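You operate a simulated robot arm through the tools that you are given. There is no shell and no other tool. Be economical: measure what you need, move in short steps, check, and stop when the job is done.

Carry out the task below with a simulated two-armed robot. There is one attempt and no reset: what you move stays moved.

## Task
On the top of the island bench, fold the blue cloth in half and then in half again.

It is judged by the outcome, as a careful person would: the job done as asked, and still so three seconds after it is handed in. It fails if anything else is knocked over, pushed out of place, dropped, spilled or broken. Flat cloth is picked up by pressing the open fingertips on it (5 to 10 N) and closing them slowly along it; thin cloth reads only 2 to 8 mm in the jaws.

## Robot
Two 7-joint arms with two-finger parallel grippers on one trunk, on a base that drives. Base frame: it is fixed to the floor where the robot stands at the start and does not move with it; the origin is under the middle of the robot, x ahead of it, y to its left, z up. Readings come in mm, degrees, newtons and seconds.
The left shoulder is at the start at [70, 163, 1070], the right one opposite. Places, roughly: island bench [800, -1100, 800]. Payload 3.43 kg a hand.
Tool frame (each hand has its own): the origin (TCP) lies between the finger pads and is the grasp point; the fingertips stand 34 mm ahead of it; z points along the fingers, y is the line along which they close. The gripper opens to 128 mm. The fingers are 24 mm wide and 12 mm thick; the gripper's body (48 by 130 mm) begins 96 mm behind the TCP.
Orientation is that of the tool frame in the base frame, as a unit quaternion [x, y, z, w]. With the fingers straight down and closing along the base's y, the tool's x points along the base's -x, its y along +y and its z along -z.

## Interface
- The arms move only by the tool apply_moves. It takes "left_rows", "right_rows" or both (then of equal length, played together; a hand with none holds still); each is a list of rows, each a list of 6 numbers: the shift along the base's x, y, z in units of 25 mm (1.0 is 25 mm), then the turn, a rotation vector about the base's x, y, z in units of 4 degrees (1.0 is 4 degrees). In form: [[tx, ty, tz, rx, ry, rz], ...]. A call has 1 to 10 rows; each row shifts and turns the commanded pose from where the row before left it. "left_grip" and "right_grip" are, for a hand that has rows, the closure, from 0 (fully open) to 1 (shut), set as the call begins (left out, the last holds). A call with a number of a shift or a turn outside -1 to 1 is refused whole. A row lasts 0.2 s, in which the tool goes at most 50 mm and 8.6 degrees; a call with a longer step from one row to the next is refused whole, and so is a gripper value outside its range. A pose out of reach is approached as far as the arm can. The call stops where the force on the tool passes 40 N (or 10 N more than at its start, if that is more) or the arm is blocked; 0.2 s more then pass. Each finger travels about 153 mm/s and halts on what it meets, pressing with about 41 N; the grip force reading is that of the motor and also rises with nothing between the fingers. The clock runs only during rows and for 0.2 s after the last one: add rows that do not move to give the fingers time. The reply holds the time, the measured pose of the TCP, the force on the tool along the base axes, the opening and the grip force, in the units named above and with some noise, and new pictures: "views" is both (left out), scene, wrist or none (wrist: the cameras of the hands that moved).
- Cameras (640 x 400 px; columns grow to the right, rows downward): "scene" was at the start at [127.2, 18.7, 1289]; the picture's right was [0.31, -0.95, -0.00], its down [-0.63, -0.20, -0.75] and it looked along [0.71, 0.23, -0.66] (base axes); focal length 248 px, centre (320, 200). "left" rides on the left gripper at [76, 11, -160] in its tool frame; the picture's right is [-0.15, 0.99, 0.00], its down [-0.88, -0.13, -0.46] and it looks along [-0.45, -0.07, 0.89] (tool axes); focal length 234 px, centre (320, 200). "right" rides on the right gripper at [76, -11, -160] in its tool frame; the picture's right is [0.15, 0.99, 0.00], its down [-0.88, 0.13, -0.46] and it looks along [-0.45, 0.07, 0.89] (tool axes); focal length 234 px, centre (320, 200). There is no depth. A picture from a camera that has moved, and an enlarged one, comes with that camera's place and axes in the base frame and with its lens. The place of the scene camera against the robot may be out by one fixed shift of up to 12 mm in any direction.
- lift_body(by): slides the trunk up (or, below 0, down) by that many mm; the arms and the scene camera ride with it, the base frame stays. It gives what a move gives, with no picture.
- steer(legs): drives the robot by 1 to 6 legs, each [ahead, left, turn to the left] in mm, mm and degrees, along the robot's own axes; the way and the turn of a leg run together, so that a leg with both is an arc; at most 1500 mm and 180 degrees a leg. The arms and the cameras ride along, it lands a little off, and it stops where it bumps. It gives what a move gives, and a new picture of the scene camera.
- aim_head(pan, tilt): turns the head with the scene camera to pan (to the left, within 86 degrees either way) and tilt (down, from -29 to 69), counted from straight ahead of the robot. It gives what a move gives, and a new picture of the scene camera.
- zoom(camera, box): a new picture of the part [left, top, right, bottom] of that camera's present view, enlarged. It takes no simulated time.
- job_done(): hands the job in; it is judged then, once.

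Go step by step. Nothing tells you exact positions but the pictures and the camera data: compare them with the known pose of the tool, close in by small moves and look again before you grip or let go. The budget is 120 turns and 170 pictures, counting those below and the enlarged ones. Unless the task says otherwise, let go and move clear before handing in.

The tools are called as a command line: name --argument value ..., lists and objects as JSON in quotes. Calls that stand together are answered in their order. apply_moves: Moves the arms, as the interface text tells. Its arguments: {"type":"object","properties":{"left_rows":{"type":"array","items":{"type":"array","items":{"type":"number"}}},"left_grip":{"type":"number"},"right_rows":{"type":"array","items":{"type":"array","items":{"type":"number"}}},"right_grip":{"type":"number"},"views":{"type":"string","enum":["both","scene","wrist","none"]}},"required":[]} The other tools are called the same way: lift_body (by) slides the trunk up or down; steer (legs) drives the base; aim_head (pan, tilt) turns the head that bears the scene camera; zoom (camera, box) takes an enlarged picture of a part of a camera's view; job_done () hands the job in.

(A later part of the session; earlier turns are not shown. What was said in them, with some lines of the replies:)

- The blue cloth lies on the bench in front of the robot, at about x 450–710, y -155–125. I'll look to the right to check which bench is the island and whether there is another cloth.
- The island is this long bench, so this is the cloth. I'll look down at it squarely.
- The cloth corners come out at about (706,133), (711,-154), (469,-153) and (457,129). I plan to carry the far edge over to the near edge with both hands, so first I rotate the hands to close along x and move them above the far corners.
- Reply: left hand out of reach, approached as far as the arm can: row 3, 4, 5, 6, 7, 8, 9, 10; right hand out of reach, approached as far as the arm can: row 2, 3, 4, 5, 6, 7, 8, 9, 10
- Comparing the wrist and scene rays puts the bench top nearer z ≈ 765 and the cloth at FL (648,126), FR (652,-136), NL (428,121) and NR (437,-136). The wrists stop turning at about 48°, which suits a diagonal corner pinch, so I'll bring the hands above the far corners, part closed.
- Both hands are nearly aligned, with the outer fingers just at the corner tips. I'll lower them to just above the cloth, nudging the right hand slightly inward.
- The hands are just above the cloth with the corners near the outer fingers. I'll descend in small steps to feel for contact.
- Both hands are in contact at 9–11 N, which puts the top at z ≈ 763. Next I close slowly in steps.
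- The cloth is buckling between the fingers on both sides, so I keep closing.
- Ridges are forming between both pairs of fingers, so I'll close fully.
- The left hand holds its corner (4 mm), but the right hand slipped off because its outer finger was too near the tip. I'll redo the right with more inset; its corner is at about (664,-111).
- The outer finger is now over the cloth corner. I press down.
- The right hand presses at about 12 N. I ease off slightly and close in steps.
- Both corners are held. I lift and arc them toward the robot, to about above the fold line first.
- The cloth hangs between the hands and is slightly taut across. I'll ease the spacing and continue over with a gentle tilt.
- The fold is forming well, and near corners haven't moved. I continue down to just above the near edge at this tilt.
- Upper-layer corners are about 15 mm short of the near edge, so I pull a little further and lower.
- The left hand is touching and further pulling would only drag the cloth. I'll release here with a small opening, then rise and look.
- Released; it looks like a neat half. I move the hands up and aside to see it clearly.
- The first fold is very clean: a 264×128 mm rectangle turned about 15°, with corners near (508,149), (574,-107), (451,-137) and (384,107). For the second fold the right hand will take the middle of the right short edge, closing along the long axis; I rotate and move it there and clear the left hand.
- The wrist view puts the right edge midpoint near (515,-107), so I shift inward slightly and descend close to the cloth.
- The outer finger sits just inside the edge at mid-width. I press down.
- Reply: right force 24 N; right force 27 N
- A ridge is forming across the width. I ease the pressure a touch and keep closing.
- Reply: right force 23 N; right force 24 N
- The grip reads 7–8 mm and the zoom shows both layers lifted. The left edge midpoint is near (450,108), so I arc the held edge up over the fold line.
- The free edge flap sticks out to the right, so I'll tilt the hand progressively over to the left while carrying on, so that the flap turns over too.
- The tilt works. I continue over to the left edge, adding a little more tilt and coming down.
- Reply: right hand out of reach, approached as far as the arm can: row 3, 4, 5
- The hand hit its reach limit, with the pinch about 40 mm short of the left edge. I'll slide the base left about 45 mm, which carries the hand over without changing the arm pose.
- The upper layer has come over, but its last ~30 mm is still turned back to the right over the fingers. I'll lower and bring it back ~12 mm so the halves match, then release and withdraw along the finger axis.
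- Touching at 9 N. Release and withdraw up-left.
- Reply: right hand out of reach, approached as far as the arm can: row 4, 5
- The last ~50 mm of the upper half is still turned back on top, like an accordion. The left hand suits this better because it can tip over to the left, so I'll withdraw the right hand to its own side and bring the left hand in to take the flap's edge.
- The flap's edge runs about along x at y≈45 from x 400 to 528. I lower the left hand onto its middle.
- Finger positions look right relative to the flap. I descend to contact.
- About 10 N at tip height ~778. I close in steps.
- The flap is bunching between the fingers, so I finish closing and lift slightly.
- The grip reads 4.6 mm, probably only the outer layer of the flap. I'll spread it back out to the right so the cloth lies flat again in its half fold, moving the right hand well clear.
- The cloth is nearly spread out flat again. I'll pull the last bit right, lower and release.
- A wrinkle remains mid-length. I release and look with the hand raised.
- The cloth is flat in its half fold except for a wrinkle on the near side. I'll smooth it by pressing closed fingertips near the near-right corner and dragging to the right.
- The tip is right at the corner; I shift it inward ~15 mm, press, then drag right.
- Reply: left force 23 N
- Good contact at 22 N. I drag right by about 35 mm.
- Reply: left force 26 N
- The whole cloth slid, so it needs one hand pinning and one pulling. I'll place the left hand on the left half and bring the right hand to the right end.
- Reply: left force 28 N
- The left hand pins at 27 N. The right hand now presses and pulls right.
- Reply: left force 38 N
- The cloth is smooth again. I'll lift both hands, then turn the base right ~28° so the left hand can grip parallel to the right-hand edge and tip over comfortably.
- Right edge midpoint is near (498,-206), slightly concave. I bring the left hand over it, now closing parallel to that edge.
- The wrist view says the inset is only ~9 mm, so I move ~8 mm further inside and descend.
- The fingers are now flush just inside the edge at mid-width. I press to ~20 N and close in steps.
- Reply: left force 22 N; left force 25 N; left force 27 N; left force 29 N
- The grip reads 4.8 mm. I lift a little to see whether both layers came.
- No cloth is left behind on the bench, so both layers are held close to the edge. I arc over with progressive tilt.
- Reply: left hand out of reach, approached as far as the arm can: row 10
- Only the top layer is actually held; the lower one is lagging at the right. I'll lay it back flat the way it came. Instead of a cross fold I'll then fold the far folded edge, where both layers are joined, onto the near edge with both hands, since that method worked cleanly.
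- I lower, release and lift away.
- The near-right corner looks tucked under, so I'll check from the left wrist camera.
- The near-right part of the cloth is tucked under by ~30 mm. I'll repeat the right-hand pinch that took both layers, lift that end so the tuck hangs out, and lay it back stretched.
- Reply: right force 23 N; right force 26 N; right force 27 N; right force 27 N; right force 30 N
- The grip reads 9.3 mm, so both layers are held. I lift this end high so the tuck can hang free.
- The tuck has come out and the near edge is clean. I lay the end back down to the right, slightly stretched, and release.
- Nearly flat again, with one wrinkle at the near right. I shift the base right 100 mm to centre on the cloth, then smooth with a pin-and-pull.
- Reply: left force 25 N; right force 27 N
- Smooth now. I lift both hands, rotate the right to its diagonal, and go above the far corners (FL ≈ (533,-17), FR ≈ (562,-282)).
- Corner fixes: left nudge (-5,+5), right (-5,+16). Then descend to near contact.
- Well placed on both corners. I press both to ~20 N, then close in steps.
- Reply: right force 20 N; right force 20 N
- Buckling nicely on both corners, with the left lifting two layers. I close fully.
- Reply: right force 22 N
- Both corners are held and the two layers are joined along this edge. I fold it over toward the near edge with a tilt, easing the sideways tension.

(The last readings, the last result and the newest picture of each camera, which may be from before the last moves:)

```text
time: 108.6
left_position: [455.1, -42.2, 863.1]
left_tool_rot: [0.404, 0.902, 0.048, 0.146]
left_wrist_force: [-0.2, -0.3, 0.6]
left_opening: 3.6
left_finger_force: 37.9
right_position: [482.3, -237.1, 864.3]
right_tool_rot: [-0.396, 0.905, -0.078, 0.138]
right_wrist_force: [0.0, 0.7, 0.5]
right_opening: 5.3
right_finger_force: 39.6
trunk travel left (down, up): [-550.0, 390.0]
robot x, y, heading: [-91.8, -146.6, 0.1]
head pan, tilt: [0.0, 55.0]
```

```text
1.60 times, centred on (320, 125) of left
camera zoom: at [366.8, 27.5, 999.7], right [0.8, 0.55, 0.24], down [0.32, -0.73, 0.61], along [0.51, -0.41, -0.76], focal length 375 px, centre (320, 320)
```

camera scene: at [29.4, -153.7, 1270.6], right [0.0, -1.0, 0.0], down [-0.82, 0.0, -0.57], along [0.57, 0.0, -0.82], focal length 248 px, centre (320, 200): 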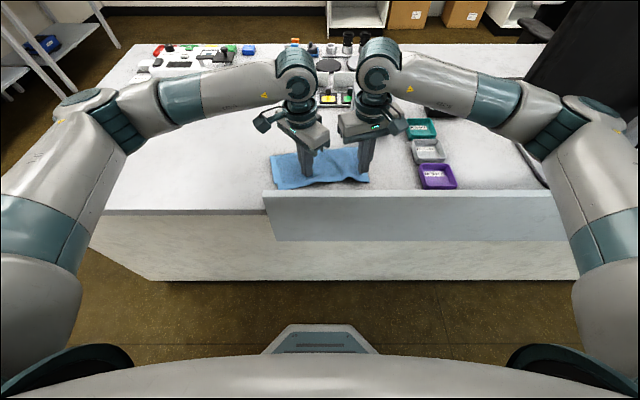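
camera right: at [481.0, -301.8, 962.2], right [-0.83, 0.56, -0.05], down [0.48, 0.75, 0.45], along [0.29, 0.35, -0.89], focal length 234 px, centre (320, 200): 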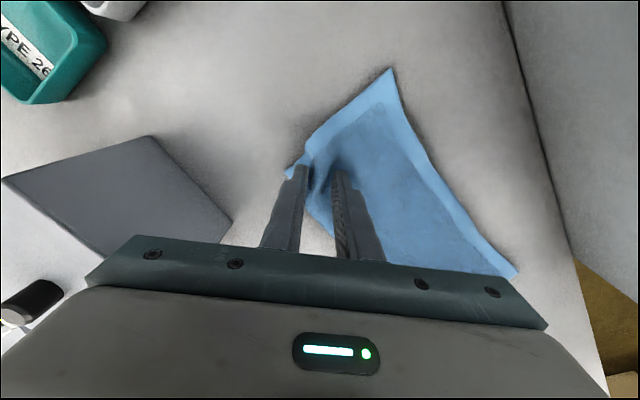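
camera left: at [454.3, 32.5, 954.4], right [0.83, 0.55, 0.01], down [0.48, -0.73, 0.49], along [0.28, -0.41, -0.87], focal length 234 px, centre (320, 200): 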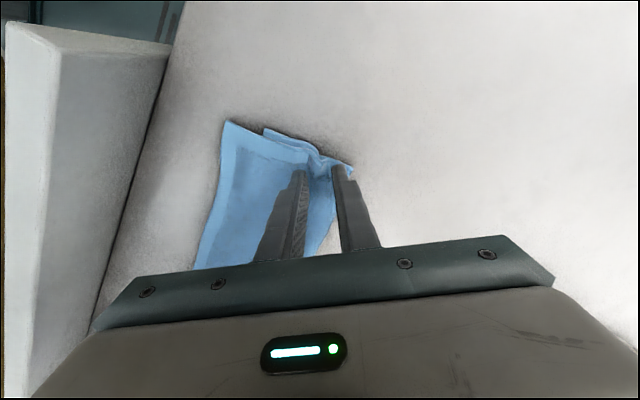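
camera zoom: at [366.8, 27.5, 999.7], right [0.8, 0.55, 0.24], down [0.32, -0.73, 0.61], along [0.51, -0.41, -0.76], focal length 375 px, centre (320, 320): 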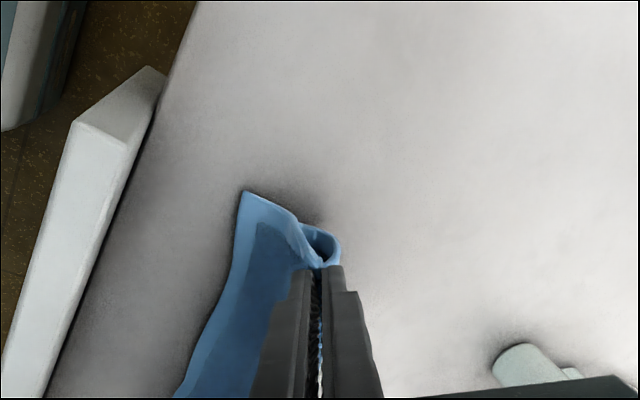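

apply_moves --left_rows '[[-0.45, 0, -0.25, 0, -1, 0], [-0.4, 0, -0.45, 0, -1, 0], [-0.3, 0, -0.6, 0, -1, 0], [-0.2, 0, -0.6, 0, 0, 0]]' --right_rows '[[-0.45, 0, -0.25, 0, -1, 0], [-0.4, 0, -0.45, 0, -1, 0], [-0.3, 0, -0.6, 0, -1, 0], [-0.2, 0, -0.6, 0, 0, 0]]' --views "wrist"

zoom --camera "scene" --box '[230, 100, 420, 220]'

```text
time: 109.6
left_position: [422.7, -43.3, 815.5]
left_tool_rot: [0.398, 0.881, 0.09, 0.239]
left_wrist_force: [-0.4, -0.6, -0.2]
left_opening: 3.4
left_finger_force: 38.4
right_position: [449.8, -238.1, 816.8]
right_tool_rot: [-0.386, 0.885, -0.118, 0.23]
right_wrist_force: [-0.3, 0.0, 0.4]
right_opening: 4.9
right_finger_force: 39.3
trunk travel left (down, up): [-550.0, 390.0]
robot x, y, heading: [-91.3, -147.0, 0.0]
head pan, tilt: [0.0, 55.0]
camera right: at [332.2, -296.4, 936.0], right [-0.71, 0.56, -0.43], down [0.21, 0.75, 0.62], along [0.67, 0.35, -0.65], focal length 234 px, centre (320, 200)
camera left: at [307.8, 27.2, 930.3], right [0.73, 0.55, 0.4], down [0.19, -0.73, 0.66], along [0.65, -0.41, -0.64], focal length 234 px, centre (320, 200)
```

right: 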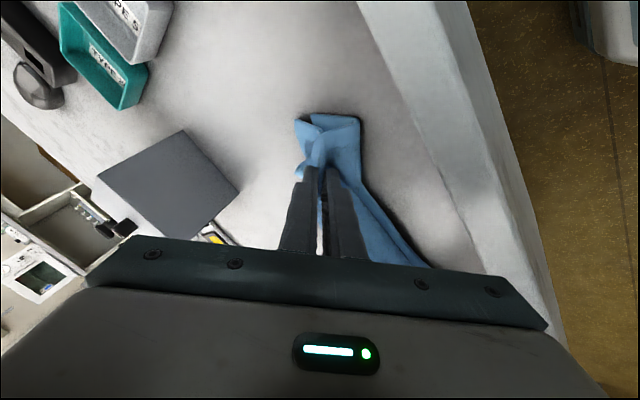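
left: 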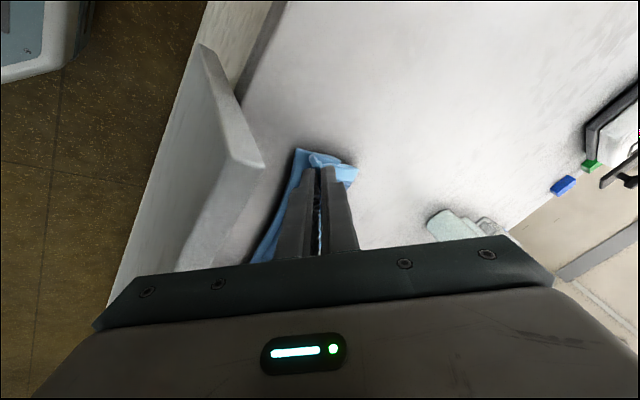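

```text
3.33 times, centred on (325, 160) of scene
camera zoom: at [30.1, -154.2, 1270.6], right [0.0, -1.0, 0.0], down [-0.82, 0.0, -0.57], along [0.57, 0.0, -0.82], focal length 828 px, centre (303, 333)
```

zoom: 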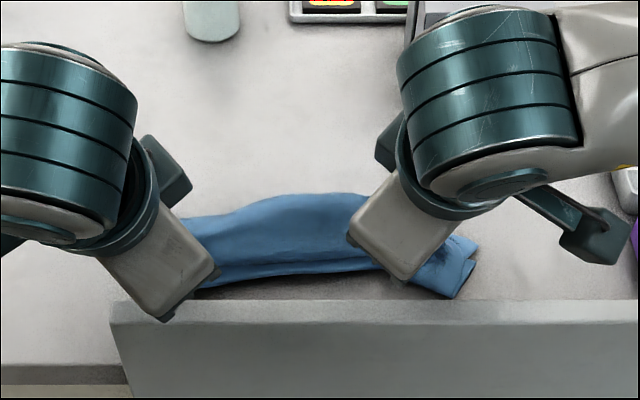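

The fold has come over to the near edge. I lower the last ~12 mm.

apply_moves --left_rows '[[-0.15, 0, -0.25, 0, 0, 0], [0, 0, -0.2, 0, 0, 0], [0, 0, -0.05, 0, 0, 0]]' --right_rows '[[-0.15, 0, -0.25, 0, 0, 0], [0, 0, -0.2, 0, 0, 0], [0, 0, -0.05, 0, 0, 0]]' --views "none"

```text
time: 110.4
left_position: [418.6, -42.5, 803.4]
left_tool_rot: [0.397, 0.882, 0.09, 0.24]
left_wrist_force: [0.5, -1.1, 1.6]
left_opening: 3.4
left_finger_force: 38.1
right_position: [445.8, -236.5, 806.5]
right_tool_rot: [-0.385, 0.886, -0.117, 0.231]
right_wrist_force: [-0.5, 0.3, 7.9]
right_opening: 5.3
right_finger_force: 39.8
trunk travel left (down, up): [-550.0, 390.0]
robot x, y, heading: [-88.4, -143.9, 0.1]
head pan, tilt: [0.0, 55.0]
```

Both are touching down. I release and withdraw along the fingers, then rise and move aside.

apply_moves --left_rows '[[0, 0, 0.03, 0, 0, 0], [0, 0, 0, 0, 0, 0], [-0.15, 0, 0.3, 0, 0, 0], [-0.25, 0, 0.5, 0, 0, 0], [-0.2, 0, 0.8, 0, 1, 0], [0, 0.3, 0.9, 0, 1, 0], [0, 0.9, 0.9, 0, 1, 0], [0.2, 1, 0.9, 0, 1, 0], [0.2, 1, 0.5, 0, 1, 0], [0.2, 1, 0, 0, 1, 0]]' --right_rows '[[0, 0, 0.03, 0, 0, 0], [0, 0, 0, 0, 0, 0], [-0.15, 0, 0.3, 0, 0, 0], [-0.25, 0, 0.5, 0, 0, 0], [-0.2, 0, 0.8, 0, 1, 0], [0, -0.3, 0.9, 0, 1, 0], [0, -0.9, 0.9, 0, 1, 0], [0.2, -1, 0.9, 0, 1, 0], [0.2, -1, 0.5, 0, 1, 0], [0.2, -1, 0, 0, 1, 0]]' --left_grip 0.85 --right_grip 0.85 --views "none"

zoom --camera "scene" --box '[230, 100, 420, 220]'

zoom --camera "right" --box '[240, 0, 640, 250]'

```text
time: 112.6
left_position: [418.9, 62.8, 923.5]
left_tool_rot: [0.407, 0.912, 0.005, 0.05]
left_wrist_force: [0.1, -0.3, -0.2]
left_opening: 19.4
left_finger_force: 0.1
right_position: [446.6, -341.5, 926.2]
right_tool_rot: [-0.404, 0.913, -0.035, 0.041]
right_wrist_force: [0.4, 0.4, -0.5]
right_opening: 19.3
right_finger_force: 0.0
trunk travel left (down, up): [-550.0, 390.0]
robot x, y, heading: [-89.3, -146.8, -0.2]
head pan, tilt: [0.0, 55.0]
```

```text
3.33 times, centred on (325, 160) of scene
camera zoom: at [30.0, -154.1, 1270.5], right [0.0, -1.0, 0.0], down [-0.82, 0.0, -0.57], along [0.57, 0.0, -0.82], focal length 828 px, centre (303, 333)
```

zoom: 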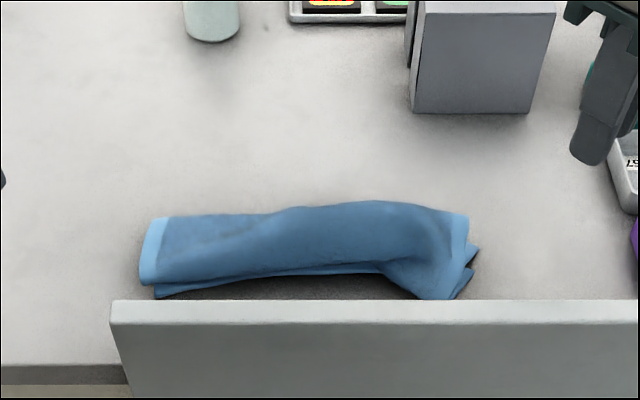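

```text
1.60 times, centred on (440, 125) of right
camera zoom: at [387.5, -401.5, 1082.8], right [-0.82, 0.56, -0.1], down [0.45, 0.75, 0.48], along [0.34, 0.35, -0.87], focal length 375 px, centre (128, 320)
```

zoom: 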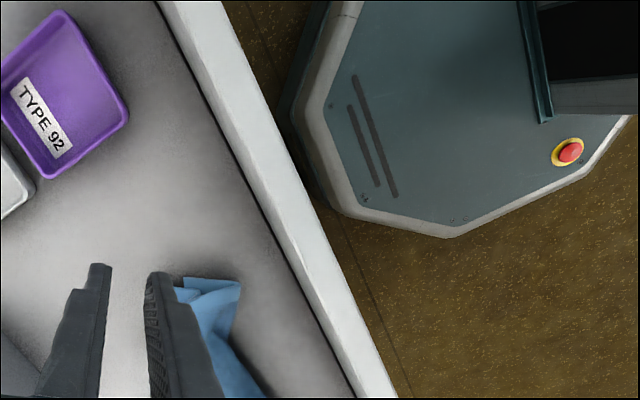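

It is now a four-layer strip: the left end is neat, the right end skewed. I raise the trunk for a clear view over the rail.

lift_body --by 250

aim_head --pan 0 --tilt 62

zoom --camera "scene" --box '[250, 100, 410, 200]'

```text
time: 115.1
left_position: [419.2, 62.8, 1174.0]
left_tool_rot: [0.408, 0.912, 0.005, 0.049]
left_wrist_force: [0.7, 0.2, 0.1]
left_opening: 19.1
left_finger_force: 0.0
right_position: [446.2, -341.0, 1175.7]
right_tool_rot: [-0.402, 0.914, -0.035, 0.041]
right_wrist_force: [-0.2, 0.3, -0.5]
right_opening: 19.3
right_finger_force: 0.0
trunk travel left (down, up): [-800.0, 140.0]
robot x, y, heading: [-90.9, -145.7, 0.1]
head pan, tilt: [0.0, 55.0]
```

```text
time: 115.8
left_position: [419.0, 62.1, 1174.1]
left_tool_rot: [0.407, 0.912, 0.005, 0.051]
left_wrist_force: [-0.4, 0.4, -0.4]
left_opening: 19.3
left_finger_force: 0.0
right_position: [445.6, -341.5, 1175.2]
right_tool_rot: [-0.402, 0.914, -0.035, 0.041]
right_wrist_force: [0.7, 0.8, -0.5]
right_opening: 19.1
right_finger_force: 0.0
trunk travel left (down, up): [-800.0, 140.0]
robot x, y, heading: [-87.1, -144.1, -0.2]
head pan, tilt: [0.0, 62.0]
camera scene: at [22.1, -154.1, 1512.2], right [0.0, -1.0, 0.0], down [-0.88, 0.0, -0.47], along [0.47, 0.0, -0.88], focal length 248 px, centre (320, 200)
```

scene: 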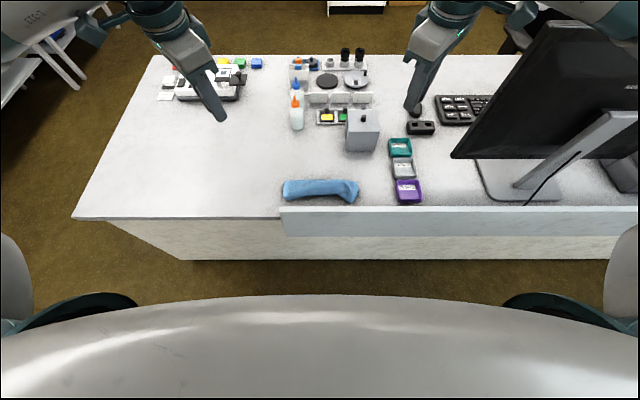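

```text
4.00 times, centred on (330, 150) of scene
camera zoom: at [22.1, -154.1, 1512.2], right [0.0, -1.0, 0.0], down [-0.88, 0.0, -0.47], along [0.47, 0.0, -0.88], focal length 994 px, centre (280, 400)
```

zoom: 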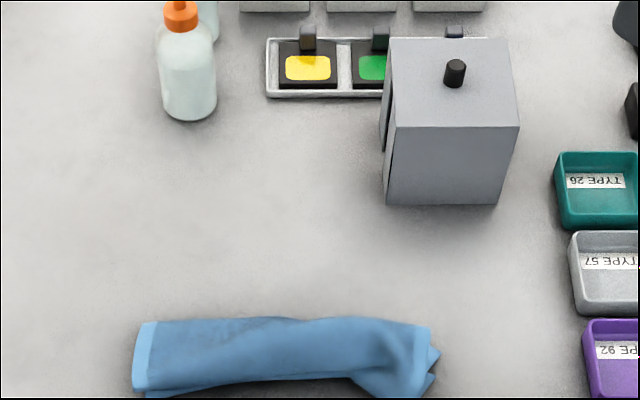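

zoom --camera "scene" --box '[270, 160, 374, 225]'

```text
6.15 times, centred on (322, 192) of scene
camera zoom: at [22.1, -154.1, 1512.2], right [0.0, -1.0, 0.0], down [-0.88, 0.0, -0.47], along [0.47, 0.0, -0.88], focal length 1529 px, centre (308, 246)
```

zoom: 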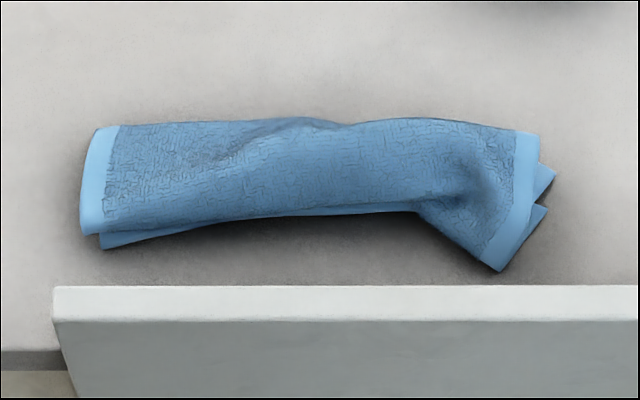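

The strip is good except the right end: the top layers sag ~25 mm past the near edge there and sit ~15 mm short on the right. I'll lower the trunk, pin the middle-left with the left hand and nudge that corner back with a light press from the right hand.

lift_body --by -250

apply_moves --left_rows '[[0.215, -0.76, -0.3, 0, 0, 0], [0.215, -0.76, -0.4, 0, 0, 0], [0.215, -0.76, -0.4, 0, 0, 0], [0.215, -0.76, -0.4, 0, 0, 0], [0.215, -0.76, -0.4, 0, 0, 0], [0.215, -0.76, -0.4, 0, 0, 0], [0.215, -0.76, -0.4, 0, 0, 0], [0.215, -0.76, -0.4, 0, 0, 0]]' --right_rows '[[-0.1, 0.455, -0.3, 0, 0, 0], [-0.1, 0.455, -0.4, 0, 0, 0], [-0.1, 0.455, -0.4, 0, 0, 0], [-0.1, 0.455, -0.4, 0, 0, 0], [-0.1, 0.455, -0.4, 0, 0, 0], [-0.1, 0.455, -0.4, 0, 0, 0], [-0.1, 0.455, -0.4, 0, 0, 0], [-0.1, 0.455, -0.4, 0, 0, 0]]' --left_grip 1 --right_grip 1 --views "wrist"

```text
time: 118.4
left_position: [417.2, 63.4, 923.9]
left_tool_rot: [0.408, 0.912, 0.005, 0.05]
left_wrist_force: [-0.1, 0.8, -1.0]
left_opening: 19.5
left_finger_force: 0.1
right_position: [445.8, -341.8, 926.7]
right_tool_rot: [-0.403, 0.914, -0.036, 0.04]
right_wrist_force: [0.3, 0.2, 0.7]
right_opening: 19.4
right_finger_force: 0.1
trunk travel left (down, up): [-550.0, 390.0]
robot x, y, heading: [-90.8, -149.8, -0.0]
head pan, tilt: [0.0, 62.0]
```

```text
time: 120.2
left_position: [462.6, -89.3, 845.5]
left_tool_rot: [0.407, 0.912, 0.006, 0.05]
left_wrist_force: [0.9, 0.7, -0.5]
left_opening: 0.0
left_finger_force: 33.1
right_position: [425.6, -249.5, 848.5]
right_tool_rot: [-0.402, 0.914, -0.035, 0.041]
right_wrist_force: [0.7, -0.3, 0.6]
right_opening: 0.0
right_finger_force: 33.0
trunk travel left (down, up): [-550.0, 390.0]
robot x, y, heading: [-87.5, -150.4, 0.1]
head pan, tilt: [0.0, 62.0]
camera right: at [367.6, -309.8, 1004.7], right [-0.82, 0.56, -0.1], down [0.45, 0.75, 0.48], along [0.35, 0.35, -0.87], focal length 234 px, centre (320, 200)
camera left: at [405.1, -19.8, 997.0], right [0.83, 0.55, 0.06], down [0.44, -0.73, 0.52], along [0.33, -0.41, -0.85], focal length 234 px, centre (320, 200)
```

right: 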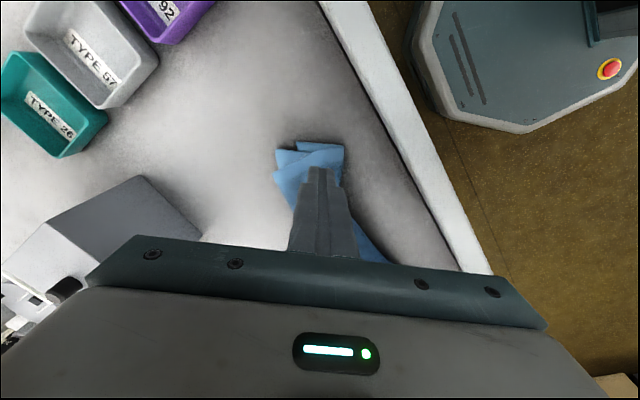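
left: 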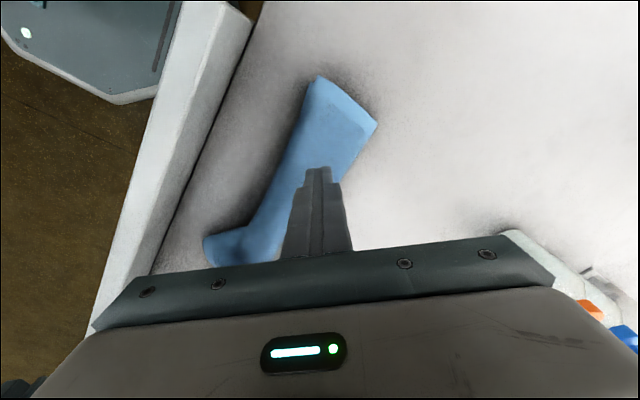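

apply_moves --left_rows '[[0, 0, -0.4, 0, 0, 0], [0, 0, -0.4, 0, 0, 0], [0, 0, -0.4, 0, 0, 0], [0, 0, 0, 0, 0, 0]]' --right_rows '[[0, 0, -0.4, 0, 0, 0], [0, 0, -0.4, 0, 0, 0], [0, 0, -0.4, 0, 0, 0], [0, 0, 0, 0, 0, 0]]' --views "none"

```text
time: 121.2
left_position: [461.0, -88.6, 817.0]
left_tool_rot: [0.408, 0.912, 0.004, 0.05]
left_wrist_force: [-0.3, -0.2, 0.1]
left_opening: 0.1
left_finger_force: 32.9
right_position: [425.9, -250.4, 819.3]
right_tool_rot: [-0.403, 0.914, -0.034, 0.042]
right_wrist_force: [-0.2, -0.9, -0.2]
right_opening: 0.0
right_finger_force: 32.6
trunk travel left (down, up): [-550.0, 390.0]
robot x, y, heading: [-92.5, -146.1, -0.1]
head pan, tilt: [0.0, 62.0]
```

apply_moves --left_rows '[[0, 0, -0.2, 0, 0, 0], [0, 0, -0.15, 0, 0, 0], [0, 0, 0, 0, 0, 0]]' --right_rows '[[0, 0, -0.2, 0, 0, 0], [0, 0, -0.15, 0, 0, 0], [0, 0, 0, 0, 0, 0]]' --views "none"

```text
time: 122.0
left_position: [461.9, -89.8, 807.7]
left_tool_rot: [0.407, 0.912, 0.006, 0.051]
left_wrist_force: [-0.9, -0.9, 3.5]
left_opening: 0.0
left_finger_force: 32.7
right_position: [425.1, -250.9, 809.8]
right_tool_rot: [-0.403, 0.914, -0.035, 0.042]
right_wrist_force: [0.7, -0.2, 1.4]
right_opening: 0.3
right_finger_force: 33.2
trunk travel left (down, up): [-550.0, 390.0]
robot x, y, heading: [-91.6, -145.9, -0.3]
head pan, tilt: [0.0, 62.0]
```

apply_moves --left_rows '[[0, 0, -0.1, 0, 0, 0], [0, 0, -0.05, 0, 0, 0], [0, 0, 0, 0, 0, 0], [0, 0, 0, 0, 0, 0], [0, 0, 0, 0, 0, 0], [0, 0, 0, 0, 0, 0], [0, 0, 0, 0, 0, 0]]' --right_rows '[[0, 0, -0.12, 0, 0, 0], [0, 0, 0, 0, 0, 0], [0.25, -0.15, 0, 0, 0, 0], [0.25, -0.15, 0, 0, 0, 0], [0.25, -0.15, 0, 0, 0, 0], [0.2, -0.15, 0, 0, 0, 0], [0, 0, 0, 0, 0, 0]]' --views "wrist"

```text
time: 123.6
left_position: [461.2, -88.4, 804.7]
left_tool_rot: [0.407, 0.912, 0.006, 0.051]
left_wrist_force: [2.1, -2.1, 11.8]
left_opening: 0.0
left_finger_force: 32.8
right_position: [449.6, -264.8, 808.0]
right_tool_rot: [-0.403, 0.914, -0.036, 0.041]
right_wrist_force: [-0.3, 0.6, -0.5]
right_opening: 0.0
right_finger_force: 33.4
trunk travel left (down, up): [-550.0, 390.0]
robot x, y, heading: [-88.8, -146.4, -0.1]
head pan, tilt: [0.0, 62.0]
camera right: at [390.2, -325.1, 964.2], right [-0.82, 0.56, -0.1], down [0.45, 0.75, 0.48], along [0.35, 0.35, -0.87], focal length 234 px, centre (320, 200)
camera left: at [403.5, -19.7, 955.4], right [0.83, 0.55, 0.06], down [0.44, -0.73, 0.52], along [0.34, -0.41, -0.85], focal length 234 px, centre (320, 200)
```

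right: 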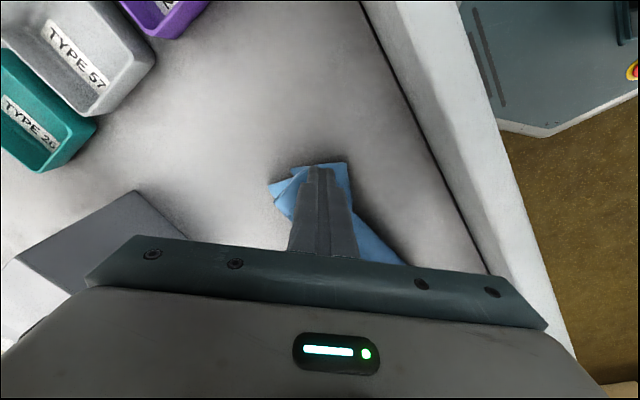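
left: 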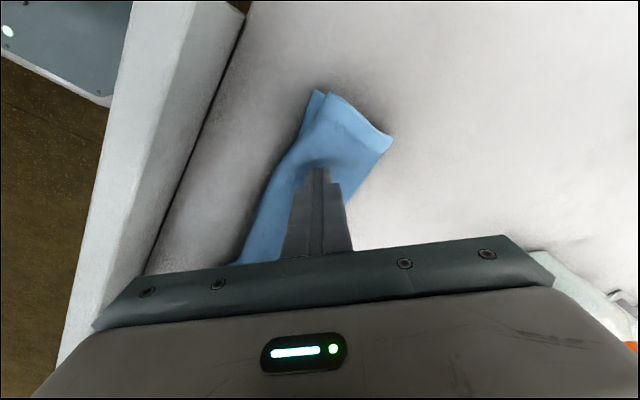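

I lift both hands away and check from above again.

apply_moves --left_rows '[[0, 0, 0.5, 0, 0, 0], [0, 0, 0.9, 0, 0, 0], [0, 0.9, 0.9, 0, 0, 0], [0, 0.9, 0.9, 0, 0, 0], [0, 0.9, 0.9, 0, 0, 0]]' --right_rows '[[0, 0, 0.5, 0, 0, 0], [0, 0, 0.9, 0, 0, 0], [0, -0.9, 0.9, 0, 0, 0], [0, -0.9, 0.9, 0, 0, 0], [0, -0.9, 0.9, 0, 0, 0]]' --views "none"

lift_body --by 250

zoom --camera "scene" --box '[270, 160, 374, 225]'

```text
time: 124.8
left_position: [460.3, -22.9, 907.6]
left_tool_rot: [0.408, 0.912, 0.005, 0.05]
left_wrist_force: [0.1, -0.4, -0.9]
left_opening: 0.1
left_finger_force: 32.5
right_position: [448.3, -335.3, 910.1]
right_tool_rot: [-0.403, 0.914, -0.035, 0.041]
right_wrist_force: [-0.1, 0.1, 0.1]
right_opening: 0.2
right_finger_force: 33.4
trunk travel left (down, up): [-550.0, 390.0]
robot x, y, heading: [-88.8, -149.2, -0.0]
head pan, tilt: [0.0, 62.0]
```

```text
time: 127.4
left_position: [462.7, -21.8, 1155.5]
left_tool_rot: [0.407, 0.912, 0.005, 0.05]
left_wrist_force: [0.9, -0.1, 0.1]
left_opening: 0.1
left_finger_force: 32.6
right_position: [449.8, -333.3, 1159.2]
right_tool_rot: [-0.403, 0.913, -0.036, 0.042]
right_wrist_force: [-0.3, -0.9, -0.2]
right_opening: 0.0
right_finger_force: 32.9
trunk travel left (down, up): [-800.0, 140.0]
robot x, y, heading: [-89.8, -148.5, -0.1]
head pan, tilt: [0.0, 62.0]
```

```text
6.15 times, centred on (322, 192) of scene
camera zoom: at [22.1, -154.2, 1512.1], right [0.0, -1.0, 0.0], down [-0.88, 0.0, -0.47], along [0.47, 0.0, -0.88], focal length 1529 px, centre (308, 246)
```

zoom: 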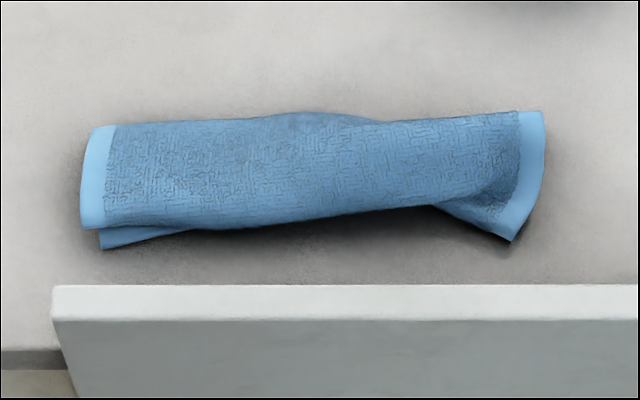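

The cloth is now a neat four-layer strip lying flat, with the hands well clear and nothing else disturbed, so I hand it in.

job_done

```text
The job is handed in.
```

I folded the blue cloth in half and then in half again, and handed the job in. It lies on the island bench as a four-layer strip, about 70 by 245 mm. The edges don't line up perfectly: a corner of the lower layer peeks out at the near left, and there is a crease at the near right.

The second fold runs the same way as the first, which is why it is a strip rather than a square. I tried the crosswise fold first, but it wouldn't come out clean, so I laid the cloth flat again and folded it lengthwise. In the last views nothing else on the bench looked disturbed.
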